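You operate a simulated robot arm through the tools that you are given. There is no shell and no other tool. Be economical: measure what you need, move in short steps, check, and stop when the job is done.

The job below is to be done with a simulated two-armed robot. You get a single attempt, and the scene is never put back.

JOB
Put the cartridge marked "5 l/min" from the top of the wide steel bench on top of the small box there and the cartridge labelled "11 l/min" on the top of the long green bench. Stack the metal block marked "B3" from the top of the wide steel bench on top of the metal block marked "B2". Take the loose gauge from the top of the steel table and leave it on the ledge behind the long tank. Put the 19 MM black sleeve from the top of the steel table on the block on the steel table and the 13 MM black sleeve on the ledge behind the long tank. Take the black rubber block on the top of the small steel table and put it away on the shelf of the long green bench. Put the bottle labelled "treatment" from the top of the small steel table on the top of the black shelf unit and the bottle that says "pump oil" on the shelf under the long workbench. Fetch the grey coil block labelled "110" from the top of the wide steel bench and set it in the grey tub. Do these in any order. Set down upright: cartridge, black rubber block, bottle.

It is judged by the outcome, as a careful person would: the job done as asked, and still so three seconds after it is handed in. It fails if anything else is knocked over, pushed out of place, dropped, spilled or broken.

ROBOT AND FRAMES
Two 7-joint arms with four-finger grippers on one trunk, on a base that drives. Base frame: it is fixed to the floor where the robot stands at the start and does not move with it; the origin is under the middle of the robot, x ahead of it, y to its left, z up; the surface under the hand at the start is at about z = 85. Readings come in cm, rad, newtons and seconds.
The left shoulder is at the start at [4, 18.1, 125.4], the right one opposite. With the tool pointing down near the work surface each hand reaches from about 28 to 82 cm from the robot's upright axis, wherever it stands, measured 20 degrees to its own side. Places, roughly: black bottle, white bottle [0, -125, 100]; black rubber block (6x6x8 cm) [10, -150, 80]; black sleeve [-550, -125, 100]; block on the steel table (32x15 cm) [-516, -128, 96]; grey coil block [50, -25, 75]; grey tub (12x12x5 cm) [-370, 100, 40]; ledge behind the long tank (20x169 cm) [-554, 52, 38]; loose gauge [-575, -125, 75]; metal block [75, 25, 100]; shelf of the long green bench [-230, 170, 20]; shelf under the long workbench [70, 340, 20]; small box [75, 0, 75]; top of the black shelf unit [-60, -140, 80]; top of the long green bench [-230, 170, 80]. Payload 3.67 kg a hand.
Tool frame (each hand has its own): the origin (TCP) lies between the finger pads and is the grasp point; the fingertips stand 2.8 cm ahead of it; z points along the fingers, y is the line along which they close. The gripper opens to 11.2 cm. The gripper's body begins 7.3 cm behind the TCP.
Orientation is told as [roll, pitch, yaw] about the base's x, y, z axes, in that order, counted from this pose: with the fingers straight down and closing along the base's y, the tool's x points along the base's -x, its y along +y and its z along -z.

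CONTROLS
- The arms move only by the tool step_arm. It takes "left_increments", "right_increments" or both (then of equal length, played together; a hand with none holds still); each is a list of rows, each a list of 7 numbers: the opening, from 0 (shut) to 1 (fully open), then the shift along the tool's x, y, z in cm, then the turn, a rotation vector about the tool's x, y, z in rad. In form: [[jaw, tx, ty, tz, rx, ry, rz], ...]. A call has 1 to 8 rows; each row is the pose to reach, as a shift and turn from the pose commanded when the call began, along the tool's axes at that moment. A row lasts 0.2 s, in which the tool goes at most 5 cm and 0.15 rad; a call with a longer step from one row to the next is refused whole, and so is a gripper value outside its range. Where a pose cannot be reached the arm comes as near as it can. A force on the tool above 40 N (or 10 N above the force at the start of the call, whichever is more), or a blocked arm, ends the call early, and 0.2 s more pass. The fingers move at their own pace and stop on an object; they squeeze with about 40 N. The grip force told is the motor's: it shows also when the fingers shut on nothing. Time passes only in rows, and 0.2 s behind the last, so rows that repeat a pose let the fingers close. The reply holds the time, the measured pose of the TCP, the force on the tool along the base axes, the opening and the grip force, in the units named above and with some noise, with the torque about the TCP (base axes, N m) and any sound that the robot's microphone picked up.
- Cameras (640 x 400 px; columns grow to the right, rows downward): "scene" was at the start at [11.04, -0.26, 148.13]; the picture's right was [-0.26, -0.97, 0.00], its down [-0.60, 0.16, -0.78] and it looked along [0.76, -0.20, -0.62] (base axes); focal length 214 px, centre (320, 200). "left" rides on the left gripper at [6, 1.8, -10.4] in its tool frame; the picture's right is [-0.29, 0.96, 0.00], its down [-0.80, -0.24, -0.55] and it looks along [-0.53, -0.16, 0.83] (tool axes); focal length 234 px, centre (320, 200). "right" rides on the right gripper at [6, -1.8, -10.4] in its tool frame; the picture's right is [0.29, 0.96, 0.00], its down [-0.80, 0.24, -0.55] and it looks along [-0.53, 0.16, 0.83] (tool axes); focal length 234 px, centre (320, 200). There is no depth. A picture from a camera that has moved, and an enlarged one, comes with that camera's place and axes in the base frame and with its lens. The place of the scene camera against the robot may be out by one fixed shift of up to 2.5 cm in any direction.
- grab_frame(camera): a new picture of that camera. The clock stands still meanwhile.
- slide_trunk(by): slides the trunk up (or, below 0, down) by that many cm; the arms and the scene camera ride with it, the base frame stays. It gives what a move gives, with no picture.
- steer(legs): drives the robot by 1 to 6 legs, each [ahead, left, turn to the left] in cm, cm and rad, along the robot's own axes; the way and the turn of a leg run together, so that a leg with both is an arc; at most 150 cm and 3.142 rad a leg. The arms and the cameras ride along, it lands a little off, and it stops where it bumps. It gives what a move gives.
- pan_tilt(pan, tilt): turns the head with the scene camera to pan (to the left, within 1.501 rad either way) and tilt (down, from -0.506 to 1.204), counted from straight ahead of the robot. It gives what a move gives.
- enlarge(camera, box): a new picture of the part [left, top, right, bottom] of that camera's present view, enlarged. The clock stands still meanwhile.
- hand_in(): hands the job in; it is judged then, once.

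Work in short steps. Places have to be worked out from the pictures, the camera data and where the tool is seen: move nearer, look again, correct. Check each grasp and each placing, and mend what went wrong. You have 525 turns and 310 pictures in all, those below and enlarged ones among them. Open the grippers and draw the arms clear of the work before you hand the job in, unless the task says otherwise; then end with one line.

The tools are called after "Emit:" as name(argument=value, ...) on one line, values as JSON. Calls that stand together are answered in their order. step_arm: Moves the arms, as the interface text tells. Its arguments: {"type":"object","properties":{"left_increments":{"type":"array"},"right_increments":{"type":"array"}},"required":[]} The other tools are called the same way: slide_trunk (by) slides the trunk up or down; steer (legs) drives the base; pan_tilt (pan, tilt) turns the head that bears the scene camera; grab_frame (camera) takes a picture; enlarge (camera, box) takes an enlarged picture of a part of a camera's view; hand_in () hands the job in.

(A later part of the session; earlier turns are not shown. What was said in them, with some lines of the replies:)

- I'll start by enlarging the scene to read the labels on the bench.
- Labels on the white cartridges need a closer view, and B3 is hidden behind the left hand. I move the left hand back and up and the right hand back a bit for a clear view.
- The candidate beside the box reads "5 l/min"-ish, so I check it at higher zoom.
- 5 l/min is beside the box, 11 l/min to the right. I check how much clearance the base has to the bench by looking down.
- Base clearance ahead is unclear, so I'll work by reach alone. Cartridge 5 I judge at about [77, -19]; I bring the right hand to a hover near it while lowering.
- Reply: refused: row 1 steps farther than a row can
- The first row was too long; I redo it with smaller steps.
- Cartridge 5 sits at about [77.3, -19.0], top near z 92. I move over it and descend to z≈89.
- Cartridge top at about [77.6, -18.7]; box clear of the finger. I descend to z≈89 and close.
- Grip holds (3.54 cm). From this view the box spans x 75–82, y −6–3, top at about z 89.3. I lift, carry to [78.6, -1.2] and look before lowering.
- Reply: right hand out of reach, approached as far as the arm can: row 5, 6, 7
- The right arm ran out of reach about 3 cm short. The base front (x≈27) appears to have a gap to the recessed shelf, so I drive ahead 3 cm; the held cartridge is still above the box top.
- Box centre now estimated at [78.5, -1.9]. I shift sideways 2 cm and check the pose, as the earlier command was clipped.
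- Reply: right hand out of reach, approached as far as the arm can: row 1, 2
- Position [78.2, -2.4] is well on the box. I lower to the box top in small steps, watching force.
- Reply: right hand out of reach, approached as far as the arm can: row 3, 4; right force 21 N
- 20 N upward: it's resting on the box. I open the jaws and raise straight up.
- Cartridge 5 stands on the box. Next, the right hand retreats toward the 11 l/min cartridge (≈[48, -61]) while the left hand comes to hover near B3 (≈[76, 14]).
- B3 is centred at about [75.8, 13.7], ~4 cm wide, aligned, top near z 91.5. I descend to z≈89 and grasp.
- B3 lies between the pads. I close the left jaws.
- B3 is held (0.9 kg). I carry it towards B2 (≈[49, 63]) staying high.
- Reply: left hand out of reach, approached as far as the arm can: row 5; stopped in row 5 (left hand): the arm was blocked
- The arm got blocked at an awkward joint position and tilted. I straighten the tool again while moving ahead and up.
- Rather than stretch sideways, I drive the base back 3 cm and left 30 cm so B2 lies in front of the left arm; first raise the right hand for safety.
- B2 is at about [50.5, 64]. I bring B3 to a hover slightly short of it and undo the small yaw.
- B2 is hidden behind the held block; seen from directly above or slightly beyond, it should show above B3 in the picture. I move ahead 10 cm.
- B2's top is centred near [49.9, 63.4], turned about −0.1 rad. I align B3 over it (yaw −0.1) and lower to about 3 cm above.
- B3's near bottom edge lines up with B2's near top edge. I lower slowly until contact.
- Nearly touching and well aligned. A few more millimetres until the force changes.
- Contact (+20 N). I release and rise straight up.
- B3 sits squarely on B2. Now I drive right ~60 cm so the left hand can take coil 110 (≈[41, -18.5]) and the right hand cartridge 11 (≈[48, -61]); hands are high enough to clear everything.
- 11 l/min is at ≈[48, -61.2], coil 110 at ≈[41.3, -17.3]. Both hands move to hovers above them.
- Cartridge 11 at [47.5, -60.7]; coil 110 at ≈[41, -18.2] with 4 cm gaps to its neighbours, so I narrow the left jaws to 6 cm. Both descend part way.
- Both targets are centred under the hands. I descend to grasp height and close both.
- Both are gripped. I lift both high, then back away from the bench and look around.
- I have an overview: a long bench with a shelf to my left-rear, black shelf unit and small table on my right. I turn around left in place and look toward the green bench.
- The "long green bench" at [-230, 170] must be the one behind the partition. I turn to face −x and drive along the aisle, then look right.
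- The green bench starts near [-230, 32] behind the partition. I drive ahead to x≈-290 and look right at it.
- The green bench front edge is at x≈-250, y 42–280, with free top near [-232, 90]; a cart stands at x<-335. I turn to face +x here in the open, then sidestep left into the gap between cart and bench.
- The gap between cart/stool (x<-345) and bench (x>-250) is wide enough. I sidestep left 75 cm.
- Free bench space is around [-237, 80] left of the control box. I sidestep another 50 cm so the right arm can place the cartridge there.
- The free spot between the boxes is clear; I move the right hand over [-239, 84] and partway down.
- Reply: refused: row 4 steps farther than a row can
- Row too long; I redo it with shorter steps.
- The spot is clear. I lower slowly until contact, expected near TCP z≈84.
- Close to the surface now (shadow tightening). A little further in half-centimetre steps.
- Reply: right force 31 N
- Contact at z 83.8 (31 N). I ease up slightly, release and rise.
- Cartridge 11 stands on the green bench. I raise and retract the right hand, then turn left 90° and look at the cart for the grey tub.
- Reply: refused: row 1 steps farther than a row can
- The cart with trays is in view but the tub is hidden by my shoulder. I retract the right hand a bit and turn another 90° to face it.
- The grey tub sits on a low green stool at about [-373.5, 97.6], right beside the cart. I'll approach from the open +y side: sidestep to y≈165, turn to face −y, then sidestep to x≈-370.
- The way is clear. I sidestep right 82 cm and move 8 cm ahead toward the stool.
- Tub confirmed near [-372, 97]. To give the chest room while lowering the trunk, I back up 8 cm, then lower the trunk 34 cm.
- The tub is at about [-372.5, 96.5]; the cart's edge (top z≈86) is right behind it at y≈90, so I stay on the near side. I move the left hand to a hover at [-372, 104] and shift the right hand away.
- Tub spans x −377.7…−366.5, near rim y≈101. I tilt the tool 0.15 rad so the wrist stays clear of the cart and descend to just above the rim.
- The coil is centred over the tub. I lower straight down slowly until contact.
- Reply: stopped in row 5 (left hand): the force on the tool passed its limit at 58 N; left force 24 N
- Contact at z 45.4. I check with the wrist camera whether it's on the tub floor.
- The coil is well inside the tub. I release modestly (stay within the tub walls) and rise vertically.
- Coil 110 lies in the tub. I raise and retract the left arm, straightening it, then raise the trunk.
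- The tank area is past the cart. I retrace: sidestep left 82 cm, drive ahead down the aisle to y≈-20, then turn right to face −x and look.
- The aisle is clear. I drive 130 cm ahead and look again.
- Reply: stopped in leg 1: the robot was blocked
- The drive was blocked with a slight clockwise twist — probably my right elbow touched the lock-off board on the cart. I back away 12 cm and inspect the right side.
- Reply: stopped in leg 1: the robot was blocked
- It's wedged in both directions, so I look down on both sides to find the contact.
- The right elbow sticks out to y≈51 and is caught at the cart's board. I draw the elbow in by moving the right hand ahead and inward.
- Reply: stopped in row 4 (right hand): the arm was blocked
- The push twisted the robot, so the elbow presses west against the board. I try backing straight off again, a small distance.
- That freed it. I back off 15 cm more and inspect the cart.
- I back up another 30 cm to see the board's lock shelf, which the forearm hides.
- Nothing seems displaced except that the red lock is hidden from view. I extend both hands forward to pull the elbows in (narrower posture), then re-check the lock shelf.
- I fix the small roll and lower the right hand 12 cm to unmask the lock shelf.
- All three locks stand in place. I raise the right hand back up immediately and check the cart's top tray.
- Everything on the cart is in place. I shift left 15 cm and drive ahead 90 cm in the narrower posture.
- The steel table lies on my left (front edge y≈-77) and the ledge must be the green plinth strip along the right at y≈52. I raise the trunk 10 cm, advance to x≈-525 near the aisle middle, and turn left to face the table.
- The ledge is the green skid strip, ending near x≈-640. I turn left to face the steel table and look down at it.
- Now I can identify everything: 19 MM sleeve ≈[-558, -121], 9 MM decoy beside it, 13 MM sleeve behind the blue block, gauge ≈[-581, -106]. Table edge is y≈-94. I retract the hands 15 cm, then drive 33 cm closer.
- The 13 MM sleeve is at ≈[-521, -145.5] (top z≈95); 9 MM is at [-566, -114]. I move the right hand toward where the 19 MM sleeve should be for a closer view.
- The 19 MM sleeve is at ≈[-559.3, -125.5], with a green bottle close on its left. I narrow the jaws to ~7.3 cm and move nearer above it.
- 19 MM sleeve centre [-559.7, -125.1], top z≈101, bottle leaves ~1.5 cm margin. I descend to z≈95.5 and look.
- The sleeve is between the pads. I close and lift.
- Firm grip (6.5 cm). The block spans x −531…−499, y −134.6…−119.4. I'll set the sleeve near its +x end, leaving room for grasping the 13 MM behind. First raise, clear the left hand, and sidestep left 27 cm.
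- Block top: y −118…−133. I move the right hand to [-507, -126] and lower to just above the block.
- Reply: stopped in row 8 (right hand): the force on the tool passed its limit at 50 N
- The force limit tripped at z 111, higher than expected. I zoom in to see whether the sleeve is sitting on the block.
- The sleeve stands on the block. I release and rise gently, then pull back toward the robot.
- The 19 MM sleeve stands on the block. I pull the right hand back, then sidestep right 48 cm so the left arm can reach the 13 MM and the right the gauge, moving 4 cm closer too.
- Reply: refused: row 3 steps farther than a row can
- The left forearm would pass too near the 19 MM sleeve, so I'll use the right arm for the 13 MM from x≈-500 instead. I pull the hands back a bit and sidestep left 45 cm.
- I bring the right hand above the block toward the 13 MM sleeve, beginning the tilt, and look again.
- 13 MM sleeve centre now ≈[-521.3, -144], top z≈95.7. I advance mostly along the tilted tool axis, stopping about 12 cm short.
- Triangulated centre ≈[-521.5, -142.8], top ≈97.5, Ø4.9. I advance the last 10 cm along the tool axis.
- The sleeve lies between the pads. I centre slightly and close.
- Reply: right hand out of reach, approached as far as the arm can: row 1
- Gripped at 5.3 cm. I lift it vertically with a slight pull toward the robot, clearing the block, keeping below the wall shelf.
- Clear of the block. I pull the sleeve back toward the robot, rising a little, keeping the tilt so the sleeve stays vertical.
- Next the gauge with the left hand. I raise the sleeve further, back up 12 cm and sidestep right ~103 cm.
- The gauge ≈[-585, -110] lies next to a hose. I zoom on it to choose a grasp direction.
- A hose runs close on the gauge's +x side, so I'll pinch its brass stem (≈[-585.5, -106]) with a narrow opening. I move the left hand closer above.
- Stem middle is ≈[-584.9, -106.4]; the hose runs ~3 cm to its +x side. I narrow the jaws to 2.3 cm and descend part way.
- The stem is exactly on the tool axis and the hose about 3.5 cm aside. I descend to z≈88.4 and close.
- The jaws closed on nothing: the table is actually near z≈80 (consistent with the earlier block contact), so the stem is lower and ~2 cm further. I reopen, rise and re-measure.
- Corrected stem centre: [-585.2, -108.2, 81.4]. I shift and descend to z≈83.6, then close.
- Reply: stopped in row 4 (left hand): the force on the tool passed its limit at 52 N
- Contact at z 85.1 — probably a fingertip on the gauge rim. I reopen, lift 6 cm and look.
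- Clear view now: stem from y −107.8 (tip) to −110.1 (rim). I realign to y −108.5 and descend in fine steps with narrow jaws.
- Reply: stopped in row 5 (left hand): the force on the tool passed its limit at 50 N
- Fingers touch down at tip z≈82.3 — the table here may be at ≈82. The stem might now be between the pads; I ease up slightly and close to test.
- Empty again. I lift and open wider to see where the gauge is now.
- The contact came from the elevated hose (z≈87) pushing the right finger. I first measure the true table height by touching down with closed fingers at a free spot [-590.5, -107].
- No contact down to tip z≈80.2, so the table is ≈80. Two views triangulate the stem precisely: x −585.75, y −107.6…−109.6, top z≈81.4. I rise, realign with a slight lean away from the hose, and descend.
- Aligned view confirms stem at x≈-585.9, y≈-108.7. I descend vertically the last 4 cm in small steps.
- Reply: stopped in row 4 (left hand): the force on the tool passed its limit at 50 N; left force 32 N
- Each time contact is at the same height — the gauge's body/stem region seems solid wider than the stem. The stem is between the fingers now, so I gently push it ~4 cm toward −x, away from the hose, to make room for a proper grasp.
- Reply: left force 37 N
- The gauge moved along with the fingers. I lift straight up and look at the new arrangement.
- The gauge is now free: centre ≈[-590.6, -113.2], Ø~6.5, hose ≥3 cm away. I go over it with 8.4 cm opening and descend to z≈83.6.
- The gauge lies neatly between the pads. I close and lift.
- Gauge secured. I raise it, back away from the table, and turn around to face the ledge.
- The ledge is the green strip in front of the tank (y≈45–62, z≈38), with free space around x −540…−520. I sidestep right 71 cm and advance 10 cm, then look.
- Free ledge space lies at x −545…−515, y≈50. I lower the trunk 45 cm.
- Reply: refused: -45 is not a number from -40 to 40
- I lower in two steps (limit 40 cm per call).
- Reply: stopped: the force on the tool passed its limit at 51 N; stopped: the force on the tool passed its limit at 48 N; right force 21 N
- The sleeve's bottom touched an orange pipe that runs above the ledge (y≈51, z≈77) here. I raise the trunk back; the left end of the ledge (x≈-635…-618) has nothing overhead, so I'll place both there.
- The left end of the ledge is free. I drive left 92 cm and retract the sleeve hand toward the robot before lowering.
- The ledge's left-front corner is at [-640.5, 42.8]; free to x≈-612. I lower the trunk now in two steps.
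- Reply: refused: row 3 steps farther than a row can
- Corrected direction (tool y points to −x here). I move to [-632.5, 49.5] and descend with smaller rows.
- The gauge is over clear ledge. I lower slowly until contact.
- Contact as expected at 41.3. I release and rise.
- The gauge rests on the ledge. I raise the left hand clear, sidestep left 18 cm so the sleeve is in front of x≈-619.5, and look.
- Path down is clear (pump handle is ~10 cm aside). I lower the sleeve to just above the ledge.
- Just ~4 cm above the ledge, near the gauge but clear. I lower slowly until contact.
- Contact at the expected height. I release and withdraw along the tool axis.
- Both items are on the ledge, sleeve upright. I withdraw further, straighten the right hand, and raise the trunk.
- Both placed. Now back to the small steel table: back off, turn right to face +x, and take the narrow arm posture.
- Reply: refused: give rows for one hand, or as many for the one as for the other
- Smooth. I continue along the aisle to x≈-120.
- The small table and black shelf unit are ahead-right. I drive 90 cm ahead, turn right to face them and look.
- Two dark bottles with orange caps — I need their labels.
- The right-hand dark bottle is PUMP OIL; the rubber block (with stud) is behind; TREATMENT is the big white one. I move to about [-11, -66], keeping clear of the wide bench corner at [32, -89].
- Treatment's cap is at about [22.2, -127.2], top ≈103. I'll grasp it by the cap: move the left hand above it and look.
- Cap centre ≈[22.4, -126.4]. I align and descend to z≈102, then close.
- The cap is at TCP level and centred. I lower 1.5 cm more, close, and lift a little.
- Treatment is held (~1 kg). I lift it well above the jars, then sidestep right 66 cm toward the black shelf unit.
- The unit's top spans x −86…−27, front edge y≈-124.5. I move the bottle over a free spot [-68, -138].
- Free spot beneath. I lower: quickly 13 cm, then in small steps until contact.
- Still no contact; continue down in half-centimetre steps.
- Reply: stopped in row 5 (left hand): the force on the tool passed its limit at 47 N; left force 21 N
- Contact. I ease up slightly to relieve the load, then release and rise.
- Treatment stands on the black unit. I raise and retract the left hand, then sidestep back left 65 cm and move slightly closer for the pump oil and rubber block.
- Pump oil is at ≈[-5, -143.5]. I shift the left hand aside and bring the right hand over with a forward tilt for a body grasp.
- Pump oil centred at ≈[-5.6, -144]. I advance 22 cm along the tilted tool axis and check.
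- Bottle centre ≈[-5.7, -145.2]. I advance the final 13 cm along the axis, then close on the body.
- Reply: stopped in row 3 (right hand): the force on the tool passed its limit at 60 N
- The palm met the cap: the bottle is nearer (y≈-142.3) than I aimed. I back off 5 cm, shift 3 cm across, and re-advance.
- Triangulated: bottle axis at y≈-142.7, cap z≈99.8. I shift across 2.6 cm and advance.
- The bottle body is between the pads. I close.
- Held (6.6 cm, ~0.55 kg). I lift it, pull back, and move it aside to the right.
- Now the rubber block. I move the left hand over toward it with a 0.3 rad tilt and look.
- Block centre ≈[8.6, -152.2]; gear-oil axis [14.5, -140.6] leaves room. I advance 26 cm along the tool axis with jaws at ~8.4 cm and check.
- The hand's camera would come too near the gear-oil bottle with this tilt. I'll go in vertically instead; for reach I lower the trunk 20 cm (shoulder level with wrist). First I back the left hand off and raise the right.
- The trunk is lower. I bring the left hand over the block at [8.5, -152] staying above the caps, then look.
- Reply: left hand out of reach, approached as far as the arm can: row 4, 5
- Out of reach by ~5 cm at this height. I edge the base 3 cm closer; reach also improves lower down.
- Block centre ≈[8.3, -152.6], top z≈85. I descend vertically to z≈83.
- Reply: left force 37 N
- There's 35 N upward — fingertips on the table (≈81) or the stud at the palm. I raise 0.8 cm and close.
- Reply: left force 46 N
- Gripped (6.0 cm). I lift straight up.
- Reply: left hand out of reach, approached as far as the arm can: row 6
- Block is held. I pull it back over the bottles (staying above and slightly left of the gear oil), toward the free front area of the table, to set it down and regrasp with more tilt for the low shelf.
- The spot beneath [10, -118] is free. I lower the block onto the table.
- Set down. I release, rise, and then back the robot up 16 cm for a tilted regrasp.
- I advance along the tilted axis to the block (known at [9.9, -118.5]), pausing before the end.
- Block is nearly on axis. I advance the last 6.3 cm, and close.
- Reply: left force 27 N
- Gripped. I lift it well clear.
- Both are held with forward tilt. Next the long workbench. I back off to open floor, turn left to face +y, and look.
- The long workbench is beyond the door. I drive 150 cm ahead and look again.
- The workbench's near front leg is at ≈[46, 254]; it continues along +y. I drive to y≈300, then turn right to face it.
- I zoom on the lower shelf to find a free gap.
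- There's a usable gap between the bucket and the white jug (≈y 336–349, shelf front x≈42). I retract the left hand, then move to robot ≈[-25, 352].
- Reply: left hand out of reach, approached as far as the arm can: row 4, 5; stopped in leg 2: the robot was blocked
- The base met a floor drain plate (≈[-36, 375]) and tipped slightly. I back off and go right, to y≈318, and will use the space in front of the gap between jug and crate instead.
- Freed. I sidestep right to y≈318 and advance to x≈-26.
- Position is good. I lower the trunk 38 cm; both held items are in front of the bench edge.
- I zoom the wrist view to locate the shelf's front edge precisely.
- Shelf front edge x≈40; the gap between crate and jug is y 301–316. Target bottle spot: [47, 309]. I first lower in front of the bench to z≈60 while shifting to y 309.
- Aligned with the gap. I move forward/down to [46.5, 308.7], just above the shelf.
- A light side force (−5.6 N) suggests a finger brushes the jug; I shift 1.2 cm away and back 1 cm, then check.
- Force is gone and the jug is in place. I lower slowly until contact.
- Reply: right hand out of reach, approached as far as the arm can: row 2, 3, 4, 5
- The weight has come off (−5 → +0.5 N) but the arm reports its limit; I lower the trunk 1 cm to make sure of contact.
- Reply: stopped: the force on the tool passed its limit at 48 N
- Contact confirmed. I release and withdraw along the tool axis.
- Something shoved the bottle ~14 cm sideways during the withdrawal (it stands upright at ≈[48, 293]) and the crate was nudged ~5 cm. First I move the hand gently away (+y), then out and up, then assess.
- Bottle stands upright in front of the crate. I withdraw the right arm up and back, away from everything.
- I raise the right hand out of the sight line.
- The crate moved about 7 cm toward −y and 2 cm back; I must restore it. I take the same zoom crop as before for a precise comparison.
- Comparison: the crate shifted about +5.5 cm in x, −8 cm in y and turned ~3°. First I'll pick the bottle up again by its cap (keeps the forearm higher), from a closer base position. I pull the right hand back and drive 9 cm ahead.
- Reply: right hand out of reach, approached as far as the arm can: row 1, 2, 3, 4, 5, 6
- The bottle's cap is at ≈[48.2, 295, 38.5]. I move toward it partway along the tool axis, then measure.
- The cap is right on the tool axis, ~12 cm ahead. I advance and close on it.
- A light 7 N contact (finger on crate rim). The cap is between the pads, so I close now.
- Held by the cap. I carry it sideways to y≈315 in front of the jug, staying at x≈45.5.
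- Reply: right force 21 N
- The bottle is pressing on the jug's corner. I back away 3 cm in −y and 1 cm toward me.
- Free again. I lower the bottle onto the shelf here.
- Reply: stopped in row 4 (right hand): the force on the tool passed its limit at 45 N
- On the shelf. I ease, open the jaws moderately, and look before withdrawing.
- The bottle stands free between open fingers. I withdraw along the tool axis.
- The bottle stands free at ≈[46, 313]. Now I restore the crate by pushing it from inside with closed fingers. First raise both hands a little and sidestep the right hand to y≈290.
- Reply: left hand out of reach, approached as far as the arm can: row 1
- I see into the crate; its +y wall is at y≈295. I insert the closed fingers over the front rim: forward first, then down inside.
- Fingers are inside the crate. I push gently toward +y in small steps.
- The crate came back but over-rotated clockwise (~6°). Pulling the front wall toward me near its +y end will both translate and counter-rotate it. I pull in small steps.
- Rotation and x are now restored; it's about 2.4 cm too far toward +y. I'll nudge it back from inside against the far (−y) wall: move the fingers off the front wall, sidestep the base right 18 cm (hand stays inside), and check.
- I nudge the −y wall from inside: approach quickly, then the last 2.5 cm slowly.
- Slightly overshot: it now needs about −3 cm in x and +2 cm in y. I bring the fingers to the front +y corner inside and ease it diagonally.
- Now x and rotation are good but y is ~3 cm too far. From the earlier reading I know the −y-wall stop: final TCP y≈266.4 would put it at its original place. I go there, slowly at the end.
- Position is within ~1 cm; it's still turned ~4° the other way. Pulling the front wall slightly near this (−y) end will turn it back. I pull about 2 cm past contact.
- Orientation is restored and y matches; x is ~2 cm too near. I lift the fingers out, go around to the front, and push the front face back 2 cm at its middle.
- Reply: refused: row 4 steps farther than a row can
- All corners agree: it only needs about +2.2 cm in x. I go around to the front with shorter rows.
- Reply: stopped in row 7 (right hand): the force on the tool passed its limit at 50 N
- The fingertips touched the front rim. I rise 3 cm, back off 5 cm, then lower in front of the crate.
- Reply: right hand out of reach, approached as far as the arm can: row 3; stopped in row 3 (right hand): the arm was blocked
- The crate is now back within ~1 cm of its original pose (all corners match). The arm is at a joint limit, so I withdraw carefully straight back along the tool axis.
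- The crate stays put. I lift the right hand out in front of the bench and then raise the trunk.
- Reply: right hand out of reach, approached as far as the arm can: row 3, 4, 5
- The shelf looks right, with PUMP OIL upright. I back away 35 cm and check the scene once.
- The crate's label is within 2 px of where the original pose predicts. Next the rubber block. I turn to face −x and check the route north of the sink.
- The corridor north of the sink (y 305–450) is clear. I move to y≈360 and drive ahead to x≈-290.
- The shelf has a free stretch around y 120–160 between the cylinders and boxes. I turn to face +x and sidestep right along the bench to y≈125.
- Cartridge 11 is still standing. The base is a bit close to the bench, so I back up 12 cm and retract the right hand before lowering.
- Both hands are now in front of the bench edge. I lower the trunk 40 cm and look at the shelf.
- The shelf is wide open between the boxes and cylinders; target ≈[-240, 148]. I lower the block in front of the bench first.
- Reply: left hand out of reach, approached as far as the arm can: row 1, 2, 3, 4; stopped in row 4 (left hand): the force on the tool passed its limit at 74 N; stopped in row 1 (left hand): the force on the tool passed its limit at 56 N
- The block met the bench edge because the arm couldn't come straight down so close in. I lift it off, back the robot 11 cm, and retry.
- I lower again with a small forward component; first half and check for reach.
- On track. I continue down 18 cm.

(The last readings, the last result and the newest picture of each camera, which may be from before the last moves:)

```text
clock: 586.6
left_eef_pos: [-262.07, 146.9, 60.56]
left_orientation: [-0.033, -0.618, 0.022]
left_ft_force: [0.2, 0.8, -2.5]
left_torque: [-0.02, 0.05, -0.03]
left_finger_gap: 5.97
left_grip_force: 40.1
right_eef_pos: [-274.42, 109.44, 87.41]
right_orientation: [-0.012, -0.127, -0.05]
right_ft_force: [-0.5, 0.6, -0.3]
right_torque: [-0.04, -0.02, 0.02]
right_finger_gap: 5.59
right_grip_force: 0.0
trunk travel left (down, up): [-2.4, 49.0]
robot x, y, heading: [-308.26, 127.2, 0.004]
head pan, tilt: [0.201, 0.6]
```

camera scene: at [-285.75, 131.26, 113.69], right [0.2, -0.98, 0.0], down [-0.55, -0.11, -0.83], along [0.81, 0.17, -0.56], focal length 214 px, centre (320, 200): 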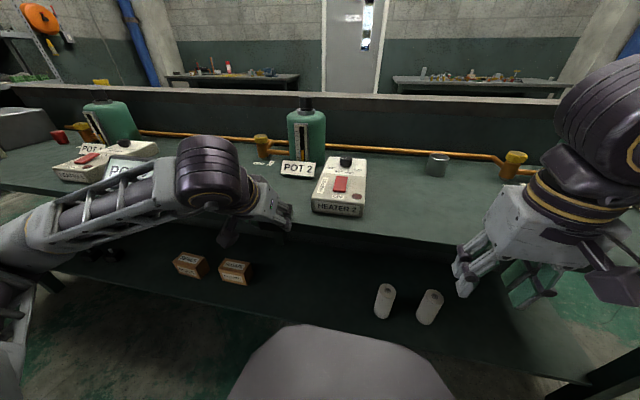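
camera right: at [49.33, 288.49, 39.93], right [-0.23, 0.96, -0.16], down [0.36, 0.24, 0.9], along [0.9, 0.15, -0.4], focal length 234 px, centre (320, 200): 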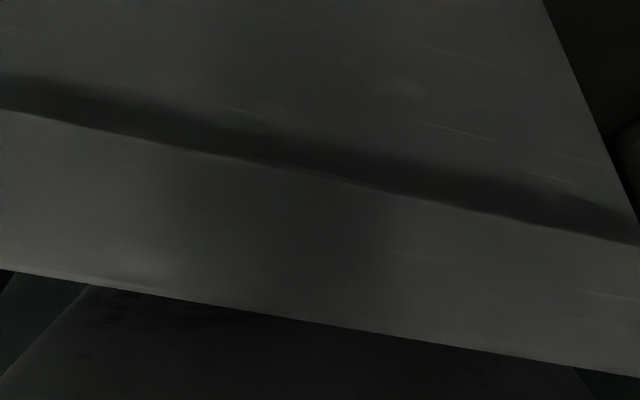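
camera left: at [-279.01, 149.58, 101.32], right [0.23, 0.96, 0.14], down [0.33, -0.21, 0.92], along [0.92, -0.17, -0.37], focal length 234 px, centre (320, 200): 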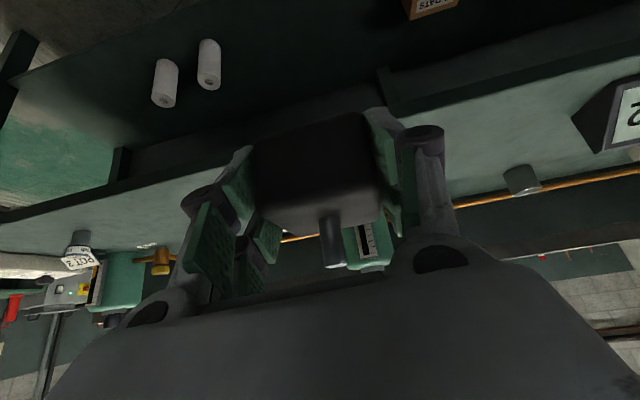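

Now diagonally forward and down under the bench top to ≈[-244, 147, 38].

Emit:
step_arm(left_increments=[[0, -0.3, 0, 4.7, 0, 0, 0], [0, -0.6, 0, 9.4, 0, 0, 0], [0, -0.9, 0, 14.1, 0, 0, 0], [0, -1.2, 0, 18.8, 0, 0, 0], [0, -1.5, 0, 23.5, 0, 0, 0], [0, -1.8, 0, 28, 0, 0, 0]])

Emit:
grab_frame(camera="left")

Emit:
grab_frame(camera="scene")

```text
clock: 588.0
left_eef_pos: [-244.41, 146.07, 38.72]
left_orientation: [-0.035, -0.618, 0.02]
left_ft_force: [0.3, 0.3, -2.6]
left_torque: [-0.02, 0.02, -0.01]
left_finger_gap: 6.01
left_grip_force: 39.7
right_eef_pos: [-274.37, 109.38, 87.34]
right_orientation: [-0.012, -0.126, -0.05]
right_ft_force: [0.6, 0.0, 0.6]
right_torque: [0.06, 0.02, 0.01]
right_finger_gap: 5.6
right_grip_force: 0.1
trunk travel left (down, up): [-2.4, 49.0]
robot x, y, heading: [-308.46, 127.42, 0.0]
head pan, tilt: [0.201, 0.6]
```

```text
46 pictures are left
camera left: at [-255.24, 147.94, 43.61], right [0.23, 0.96, 0.14], down [0.33, -0.21, 0.92], along [0.92, -0.17, -0.37], focal length 234 px, centre (320, 200)
```

left: 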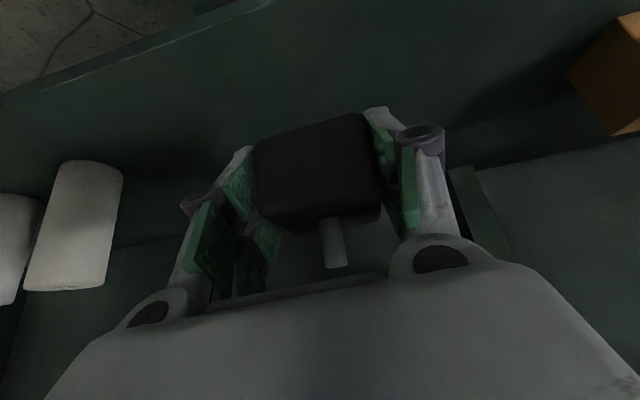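

```text
45 pictures are left
camera scene: at [-296.72, 131.27, 113.67], right [0.2, -0.98, 0.0], down [-0.55, -0.11, -0.82], along [0.81, 0.16, -0.57], focal length 214 px, centre (320, 200)
```

scene: 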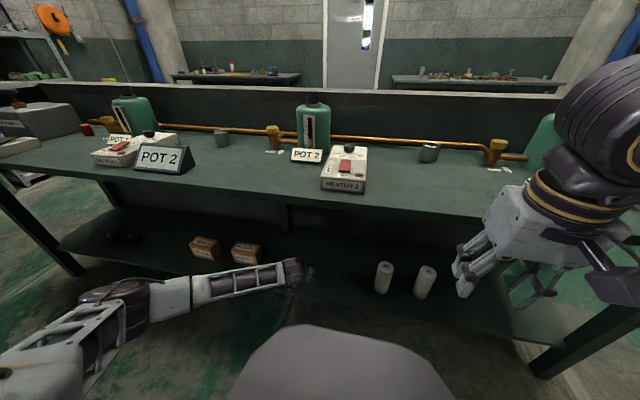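

Shelf front edge is at x≈-243.6, so I want the block at x≈-236. To stay within easy reach I drive the base 6 cm forward (hand rides along).

Emit:
steer(legs=[[6, 0, 0]])

Emit:
step_arm(left_increments=[[0, 0.3, 0, 4, 0, 0, 0], [0, 1.2, 0, 7.5, 0, 0, 0], [0, 2.9, 0, 10, 0, 0, 0]])

Emit:
grab_frame(camera="left")

```text
clock: 589.0
left_eef_pos: [-238.41, 146.14, 38.67]
left_orientation: [-0.033, -0.615, 0.022]
left_ft_force: [0.1, 0.3, -2.9]
left_torque: [-0.02, 0.01, 0.01]
left_finger_gap: 5.96
left_grip_force: 39.6
right_eef_pos: [-268.36, 109.48, 87.37]
right_orientation: [-0.011, -0.125, -0.05]
right_ft_force: [0.1, 0.7, 0.1]
right_torque: [0.01, 0.08, -0.03]
right_finger_gap: 5.59
right_grip_force: 0.1
trunk travel left (down, up): [-2.4, 49.0]
robot x, y, heading: [-302.06, 127.37, -0.001]
head pan, tilt: [0.201, 0.6]
```

```text
clock: 589.8
left_eef_pos: [-234.84, 145.85, 28.97]
left_orientation: [-0.031, -0.618, 0.02]
left_ft_force: [0.3, -0.4, -2.2]
left_torque: [-0.01, 0.03, -0.01]
left_finger_gap: 5.96
left_grip_force: 40.6
right_eef_pos: [-268.36, 109.32, 87.48]
right_orientation: [-0.01, -0.125, -0.05]
right_ft_force: [0.2, 0.5, 0.0]
right_torque: [-0.01, -0.01, 0.02]
right_finger_gap: 5.59
right_grip_force: 0.0
trunk travel left (down, up): [-2.4, 49.0]
robot x, y, heading: [-302.31, 127.75, 0.002]
head pan, tilt: [0.201, 0.6]
```

```text
44 pictures are left
camera left: at [-245.74, 147.68, 33.88], right [0.23, 0.96, 0.14], down [0.33, -0.22, 0.92], along [0.91, -0.17, -0.37], focal length 234 px, centre (320, 200)
```

left: 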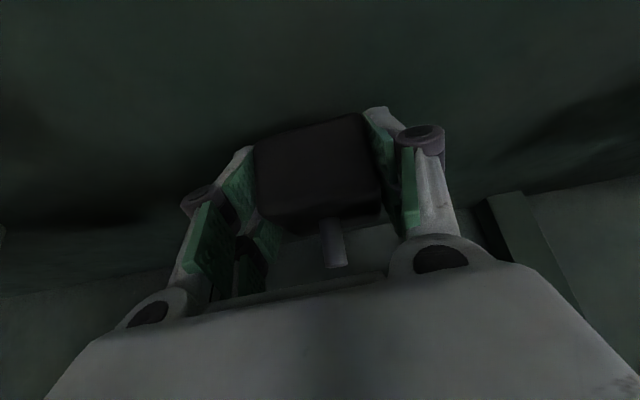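

Clear shelf beneath. I level the small roll and lower slowly until contact.

Emit:
step_arm(left_increments=[[0, 1.0, 0, 1.4, -0.025, 0, 0.018], [0, 1.7, 0, 2.4, -0.025, 0, 0.018], [0, 2.3, 0, 3.25, -0.025, 0, 0.018], [0, 2.75, 0, 3.9, -0.025, 0, 0.018], [0, 3.1, 0, 4.4, -0.025, 0, 0.018]])

```text
clock: 590.3
left_eef_pos: [-234.81, 145.57, 27.51]
left_orientation: [0.0, -0.625, 0.003]
left_ft_force: [-19.0, 1.7, 26.7]
left_torque: [0.43, 0.81, 0.29]
left_finger_gap: 5.98
left_grip_force: 40.3
right_eef_pos: [-268.56, 109.41, 87.53]
right_orientation: [-0.011, -0.129, -0.049]
right_ft_force: [0.8, 0.2, 0.5]
right_torque: [0.01, 0.03, 0.02]
right_finger_gap: 5.58
right_grip_force: 0.0
trunk travel left (down, up): [-2.4, 49.0]
robot x, y, heading: [-302.34, 127.45, 0.002]
head pan, tilt: [0.201, 0.6]
stopped in row 2 (left hand): the force on the tool passed its limit at 57 N (the readings are from after the stop); the commanded pose is now the measured one
```

Contact at z 27.5. I check the view before releasing.

Emit:
enlarge(camera="left", box=[200, 60, 460, 290])

Emit:
enlarge(camera="scene", box=[180, 210, 460, 340])

```text
1.74 times, centred on (330, 175) of left
camera zoom: at [-245.64, 147.35, 32.38], right [0.23, 0.96, 0.17], down [0.32, -0.24, 0.92], along [0.92, -0.16, -0.36], focal length 407 px, centre (303, 244)
```

zoom: 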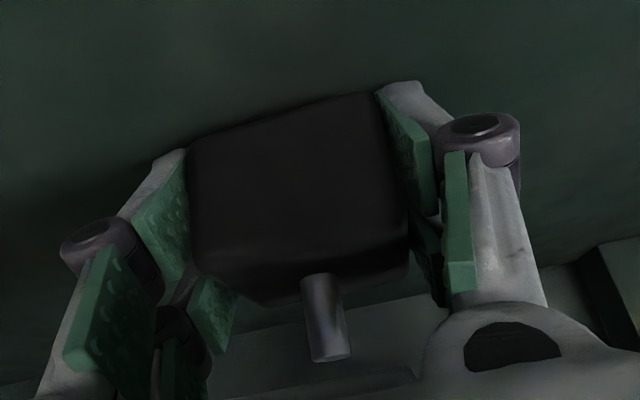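

```text
2.29 times, centred on (320, 275) of scene
camera zoom: at [-291.01, 131.27, 113.73], right [0.2, -0.98, 0.0], down [-0.55, -0.11, -0.83], along [0.81, 0.17, -0.56], focal length 490 px, centre (320, 29)
```

zoom: 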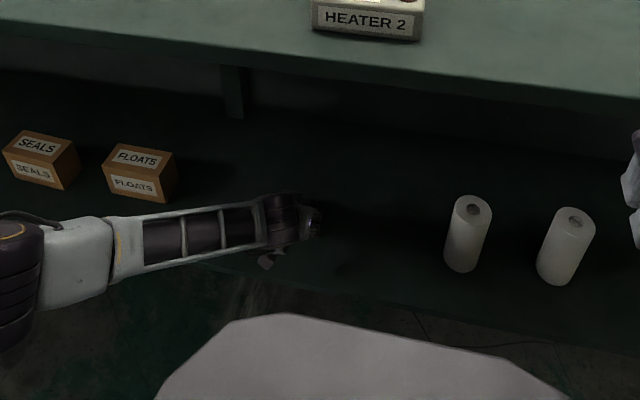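

I ease up in millimetres to find the exact contact height.

Emit:
step_arm(left_increments=[[0, -0.1, 0, -0.2, 0, 0, 0]])

Emit:
step_arm(left_increments=[[0, -0.2, 0, -0.25, 0, 0, 0]])

```text
clock: 590.7
left_eef_pos: [-234.79, 145.53, 27.53]
left_orientation: [0.002, -0.624, 0.0]
left_ft_force: [0.5, -0.4, 7.1]
left_torque: [0.03, 0.05, -0.03]
left_finger_gap: 5.98
left_grip_force: 40.2
right_eef_pos: [-268.47, 109.44, 87.58]
right_orientation: [-0.012, -0.127, -0.049]
right_ft_force: [0.2, 0.4, -0.2]
right_torque: [0.0, -0.01, 0.01]
right_finger_gap: 5.62
right_grip_force: 0.0
trunk travel left (down, up): [-2.4, 49.0]
robot x, y, heading: [-302.18, 127.63, -0.003]
head pan, tilt: [0.201, 0.6]
```

```text
clock: 591.1
left_eef_pos: [-234.96, 145.78, 27.66]
left_orientation: [0.002, -0.619, -0.001]
left_ft_force: [0.1, -0.7, -2.4]
left_torque: [0.02, 0.04, 0.01]
left_finger_gap: 5.96
left_grip_force: 40.1
right_eef_pos: [-268.38, 109.37, 87.46]
right_orientation: [-0.01, -0.128, -0.049]
right_ft_force: [-0.5, -1.1, -0.4]
right_torque: [-0.01, 0.01, -0.03]
right_finger_gap: 5.59
right_grip_force: 0.1
trunk travel left (down, up): [-2.4, 49.0]
robot x, y, heading: [-302.49, 127.28, -0.001]
head pan, tilt: [0.201, 0.6]
```

Contact is at ≈27.55, so it's just ~1 mm up. I open the jaws and check before withdrawing.

Emit:
step_arm(left_increments=[[0, 0.1, 0, 0.12, 0, 0, 0], [0.68, 0.1, 0, 0.12, 0, 0, 0], [0.68, 0.1, 0, 0.12, 0, 0, 0]])

Emit:
grab_frame(camera="left")

```text
clock: 591.9
left_eef_pos: [-234.82, 145.77, 27.55]
left_orientation: [0.0, -0.624, 0.0]
left_ft_force: [-0.4, -0.1, -0.7]
left_torque: [0.01, -0.02, -0.02]
left_finger_gap: 7.62
left_grip_force: 0.1
right_eef_pos: [-268.36, 109.43, 87.5]
right_orientation: [-0.012, -0.129, -0.051]
right_ft_force: [0.3, 0.1, -0.4]
right_torque: [-0.01, 0.01, 0.0]
right_finger_gap: 5.61
right_grip_force: 0.1
trunk travel left (down, up): [-2.4, 49.0]
robot x, y, heading: [-302.34, 127.29, 0.002]
head pan, tilt: [0.201, 0.6]
```

```text
41 pictures are left
camera left: at [-245.63, 147.4, 32.48], right [0.23, 0.96, 0.17], down [0.33, -0.24, 0.91], along [0.92, -0.16, -0.37], focal length 234 px, centre (320, 200)
```

left: 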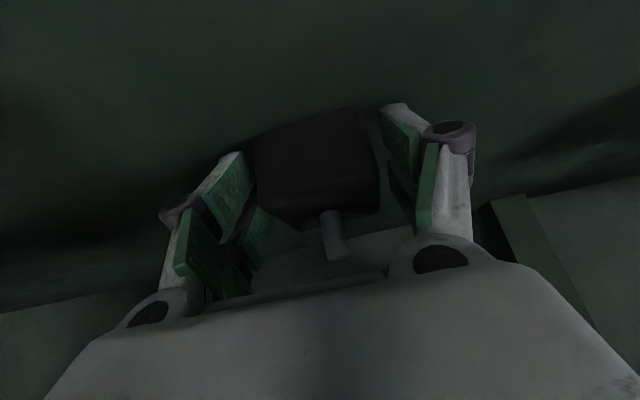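

Released and standing. I withdraw along the tool axis in small steps.

Emit:
step_arm(left_increments=[[0.68, 0, 0, -1.5, 0, 0, 0], [0.68, 0, 0, -3, 0, 0, 0], [0.68, 0, 0, -5, 0, 0, 0], [0.68, 0, 0, -7.5, 0, 0, 0], [0.68, 0, 0, -10, 0, 0, 0]])

Emit:
grab_frame(camera="left")

```text
clock: 593.1
left_eef_pos: [-240.46, 145.62, 35.77]
left_orientation: [0.0, -0.621, -0.001]
left_ft_force: [-0.1, 0.6, -0.5]
left_torque: [0.01, -0.01, 0.04]
left_finger_gap: 7.61
left_grip_force: 0.1
right_eef_pos: [-268.39, 109.4, 87.56]
right_orientation: [-0.01, -0.129, -0.051]
right_ft_force: [0.4, -0.7, 0.3]
right_torque: [-0.01, -0.03, 0.05]
right_finger_gap: 5.62
right_grip_force: 0.0
trunk travel left (down, up): [-2.4, 49.0]
robot x, y, heading: [-302.14, 127.2, 0.002]
head pan, tilt: [0.201, 0.6]
```

```text
40 pictures are left
camera left: at [-251.44, 147.38, 40.71], right [0.23, 0.96, 0.17], down [0.33, -0.24, 0.91], along [0.92, -0.16, -0.37], focal length 234 px, centre (320, 200)
```

left: 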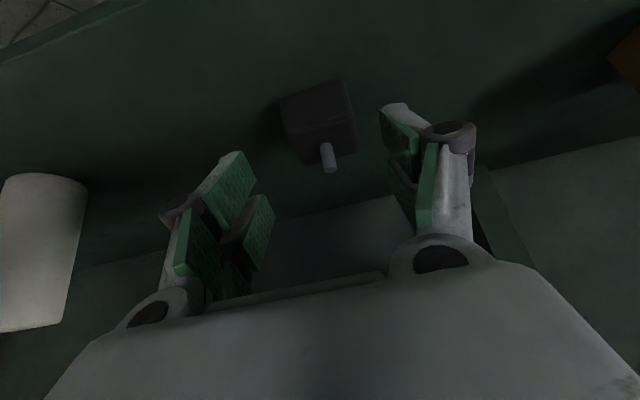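

The rubber block stands upright on the green bench's shelf. I back the robot straight out 16 cm, then raise the arm and the trunk.

Emit:
steer(legs=[[-16, 0, 0]])

Emit:
step_arm(left_increments=[[0.68, -2.6, 0, -3.66, 0, 0, 0], [0.68, -5.2, 0, -7.3, 0, 0, 0], [0.68, -7.8, 0, -11, 0, 0, 0], [0.68, -10.4, 0, -14.6, 0, 0, 0], [0.68, -13, 0, -18.3, 0, 0, 0], [0.68, -15.6, 0, -22, 0, 0, 0]])

Emit:
slide_trunk(by=38)

Emit:
grab_frame(camera="scene")

```text
clock: 594.5
left_eef_pos: [-256.63, 145.87, 35.83]
left_orientation: [0.0, -0.623, 0.004]
left_ft_force: [-0.4, -0.3, 0.3]
left_torque: [0.01, -0.01, -0.02]
left_finger_gap: 7.61
left_grip_force: 0.2
right_eef_pos: [-284.47, 109.49, 87.49]
right_orientation: [-0.011, -0.128, -0.044]
right_ft_force: [-1.6, 0.8, -0.1]
right_torque: [0.02, -0.02, -0.01]
right_finger_gap: 5.61
right_grip_force: 0.2
trunk travel left (down, up): [-2.4, 49.0]
robot x, y, heading: [-318.18, 127.37, 0.004]
head pan, tilt: [0.201, 0.6]
```

```text
clock: 595.9
left_eef_pos: [-256.78, 145.84, 62.65]
left_orientation: [0.002, -0.622, 0.005]
left_ft_force: [0.1, -0.1, 0.1]
left_torque: [-0.01, 0.01, -0.01]
left_finger_gap: 7.63
left_grip_force: 0.1
right_eef_pos: [-284.29, 109.51, 87.41]
right_orientation: [-0.01, -0.127, -0.043]
right_ft_force: [1.2, 0.3, 0.1]
right_torque: [-0.04, 0.0, 0.01]
right_finger_gap: 5.62
right_grip_force: 0.2
trunk travel left (down, up): [-2.4, 49.0]
robot x, y, heading: [-318.11, 127.72, 0.007]
head pan, tilt: [0.201, 0.6]
```

```text
clock: 599.6
left_eef_pos: [-256.75, 145.84, 100.66]
left_orientation: [0.0, -0.622, 0.006]
left_ft_force: [0.0, -0.3, -0.8]
left_torque: [0.01, 0.03, 0.0]
left_finger_gap: 7.6
left_grip_force: 0.1
right_eef_pos: [-284.3, 109.54, 125.46]
right_orientation: [-0.011, -0.128, -0.044]
right_ft_force: [0.3, -0.8, -0.1]
right_torque: [-0.05, -0.01, 0.03]
right_finger_gap: 5.6
right_grip_force: 0.0
trunk travel left (down, up): [-40.4, 11.0]
robot x, y, heading: [-318.36, 127.55, 0.007]
head pan, tilt: [0.201, 0.6]
```

```text
39 pictures are left
camera scene: at [-306.75, 131.29, 151.67], right [0.2, -0.98, 0.0], down [-0.55, -0.12, -0.82], along [0.81, 0.17, -0.57], focal length 214 px, centre (320, 200)
```

scene: 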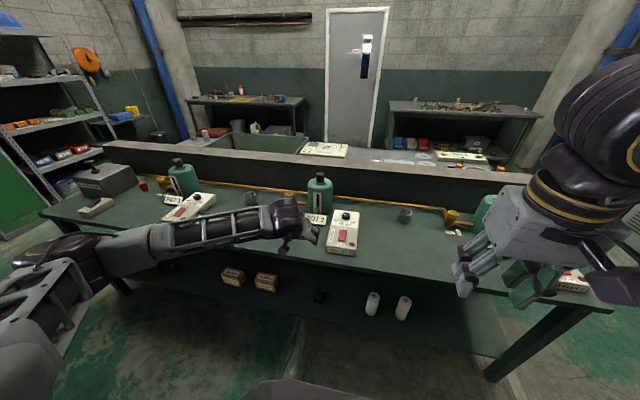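

The rubber block is on the shelf. I raise the left hand clear and check cartridge 11 and the bench top.

Emit:
step_arm(left_increments=[[0.68, -1, 0, -4.5, 0, 0.1, 0], [0.68, -2, 0, -9, 0, 0.2, 0], [0.68, -4, 0, -13, 0, 0.3, 0], [0.68, -6, 0, -17, 0, 0.4, 0], [0.68, -8, 0, -21, 0, 0.5, 0]], right_increments=[[0.6, 0, 2, -3, 0, 0, 0], [0.6, 0, 4, -6, 0, 0, 0], [0.6, 0, 6, -8, 0, 0, 0], [0.6, 0, 6, -8, 0, 0, 0], [0.6, 0, 6, -8, 0, 0, 0]])

Emit:
pan_tilt(pan=-0.3, tilt=0.6)

Emit:
grab_frame(camera="scene")

```text
clock: 600.8
left_eef_pos: [-262.76, 145.71, 122.26]
left_orientation: [0.002, -0.118, 0.006]
left_ft_force: [0.2, 0.1, 0.6]
left_torque: [0.01, 0.0, -0.01]
left_finger_gap: 7.61
left_grip_force: 0.0
right_eef_pos: [-284.94, 115.45, 133.41]
right_orientation: [-0.01, -0.128, -0.043]
right_ft_force: [-0.2, -0.7, 0.2]
right_torque: [0.01, -0.02, 0.0]
right_finger_gap: 6.7
right_grip_force: 0.0
trunk travel left (down, up): [-40.4, 11.0]
robot x, y, heading: [-317.82, 127.57, 0.01]
head pan, tilt: [0.201, 0.6]
```

```text
clock: 601.7
left_eef_pos: [-262.51, 145.78, 122.25]
left_orientation: [-0.001, -0.122, 0.006]
left_ft_force: [0.2, -0.3, 0.3]
left_torque: [-0.01, 0.02, 0.01]
left_finger_gap: 7.62
left_grip_force: 0.1
right_eef_pos: [-284.93, 115.5, 133.47]
right_orientation: [-0.01, -0.127, -0.043]
right_ft_force: [-0.8, -0.2, -0.5]
right_torque: [0.01, -0.03, -0.01]
right_finger_gap: 6.76
right_grip_force: 0.1
trunk travel left (down, up): [-40.4, 11.0]
robot x, y, heading: [-318.29, 127.67, 0.004]
head pan, tilt: [-0.3, 0.6]
```

```text
38 pictures are left
camera scene: at [-306.95, 126.94, 151.67], right [-0.29, -0.96, 0.0], down [-0.54, 0.16, -0.82], along [0.79, -0.24, -0.57], focal length 214 px, centre (320, 200)
```

scene: 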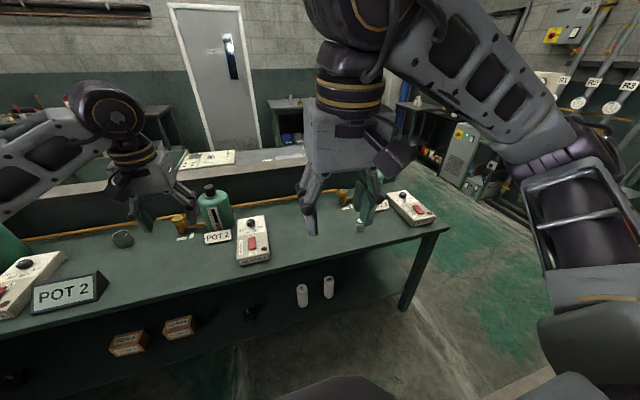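

Cartridge 11 stands on the bench top and the rubber block is upright on the shelf. All the placings are done, both grippers are open and the arms are clear, so I hand the job in.

Emit:
hand_in()

```text
The job is handed in.
```

The job is handed in with every item placed as asked. While I was setting down the pump oil, the grey crate on the shelf under the long workbench got shoved; I put it back to within about 1 cm of where it was, and the degreaser jug next to it may have shifted by about 1 cm.
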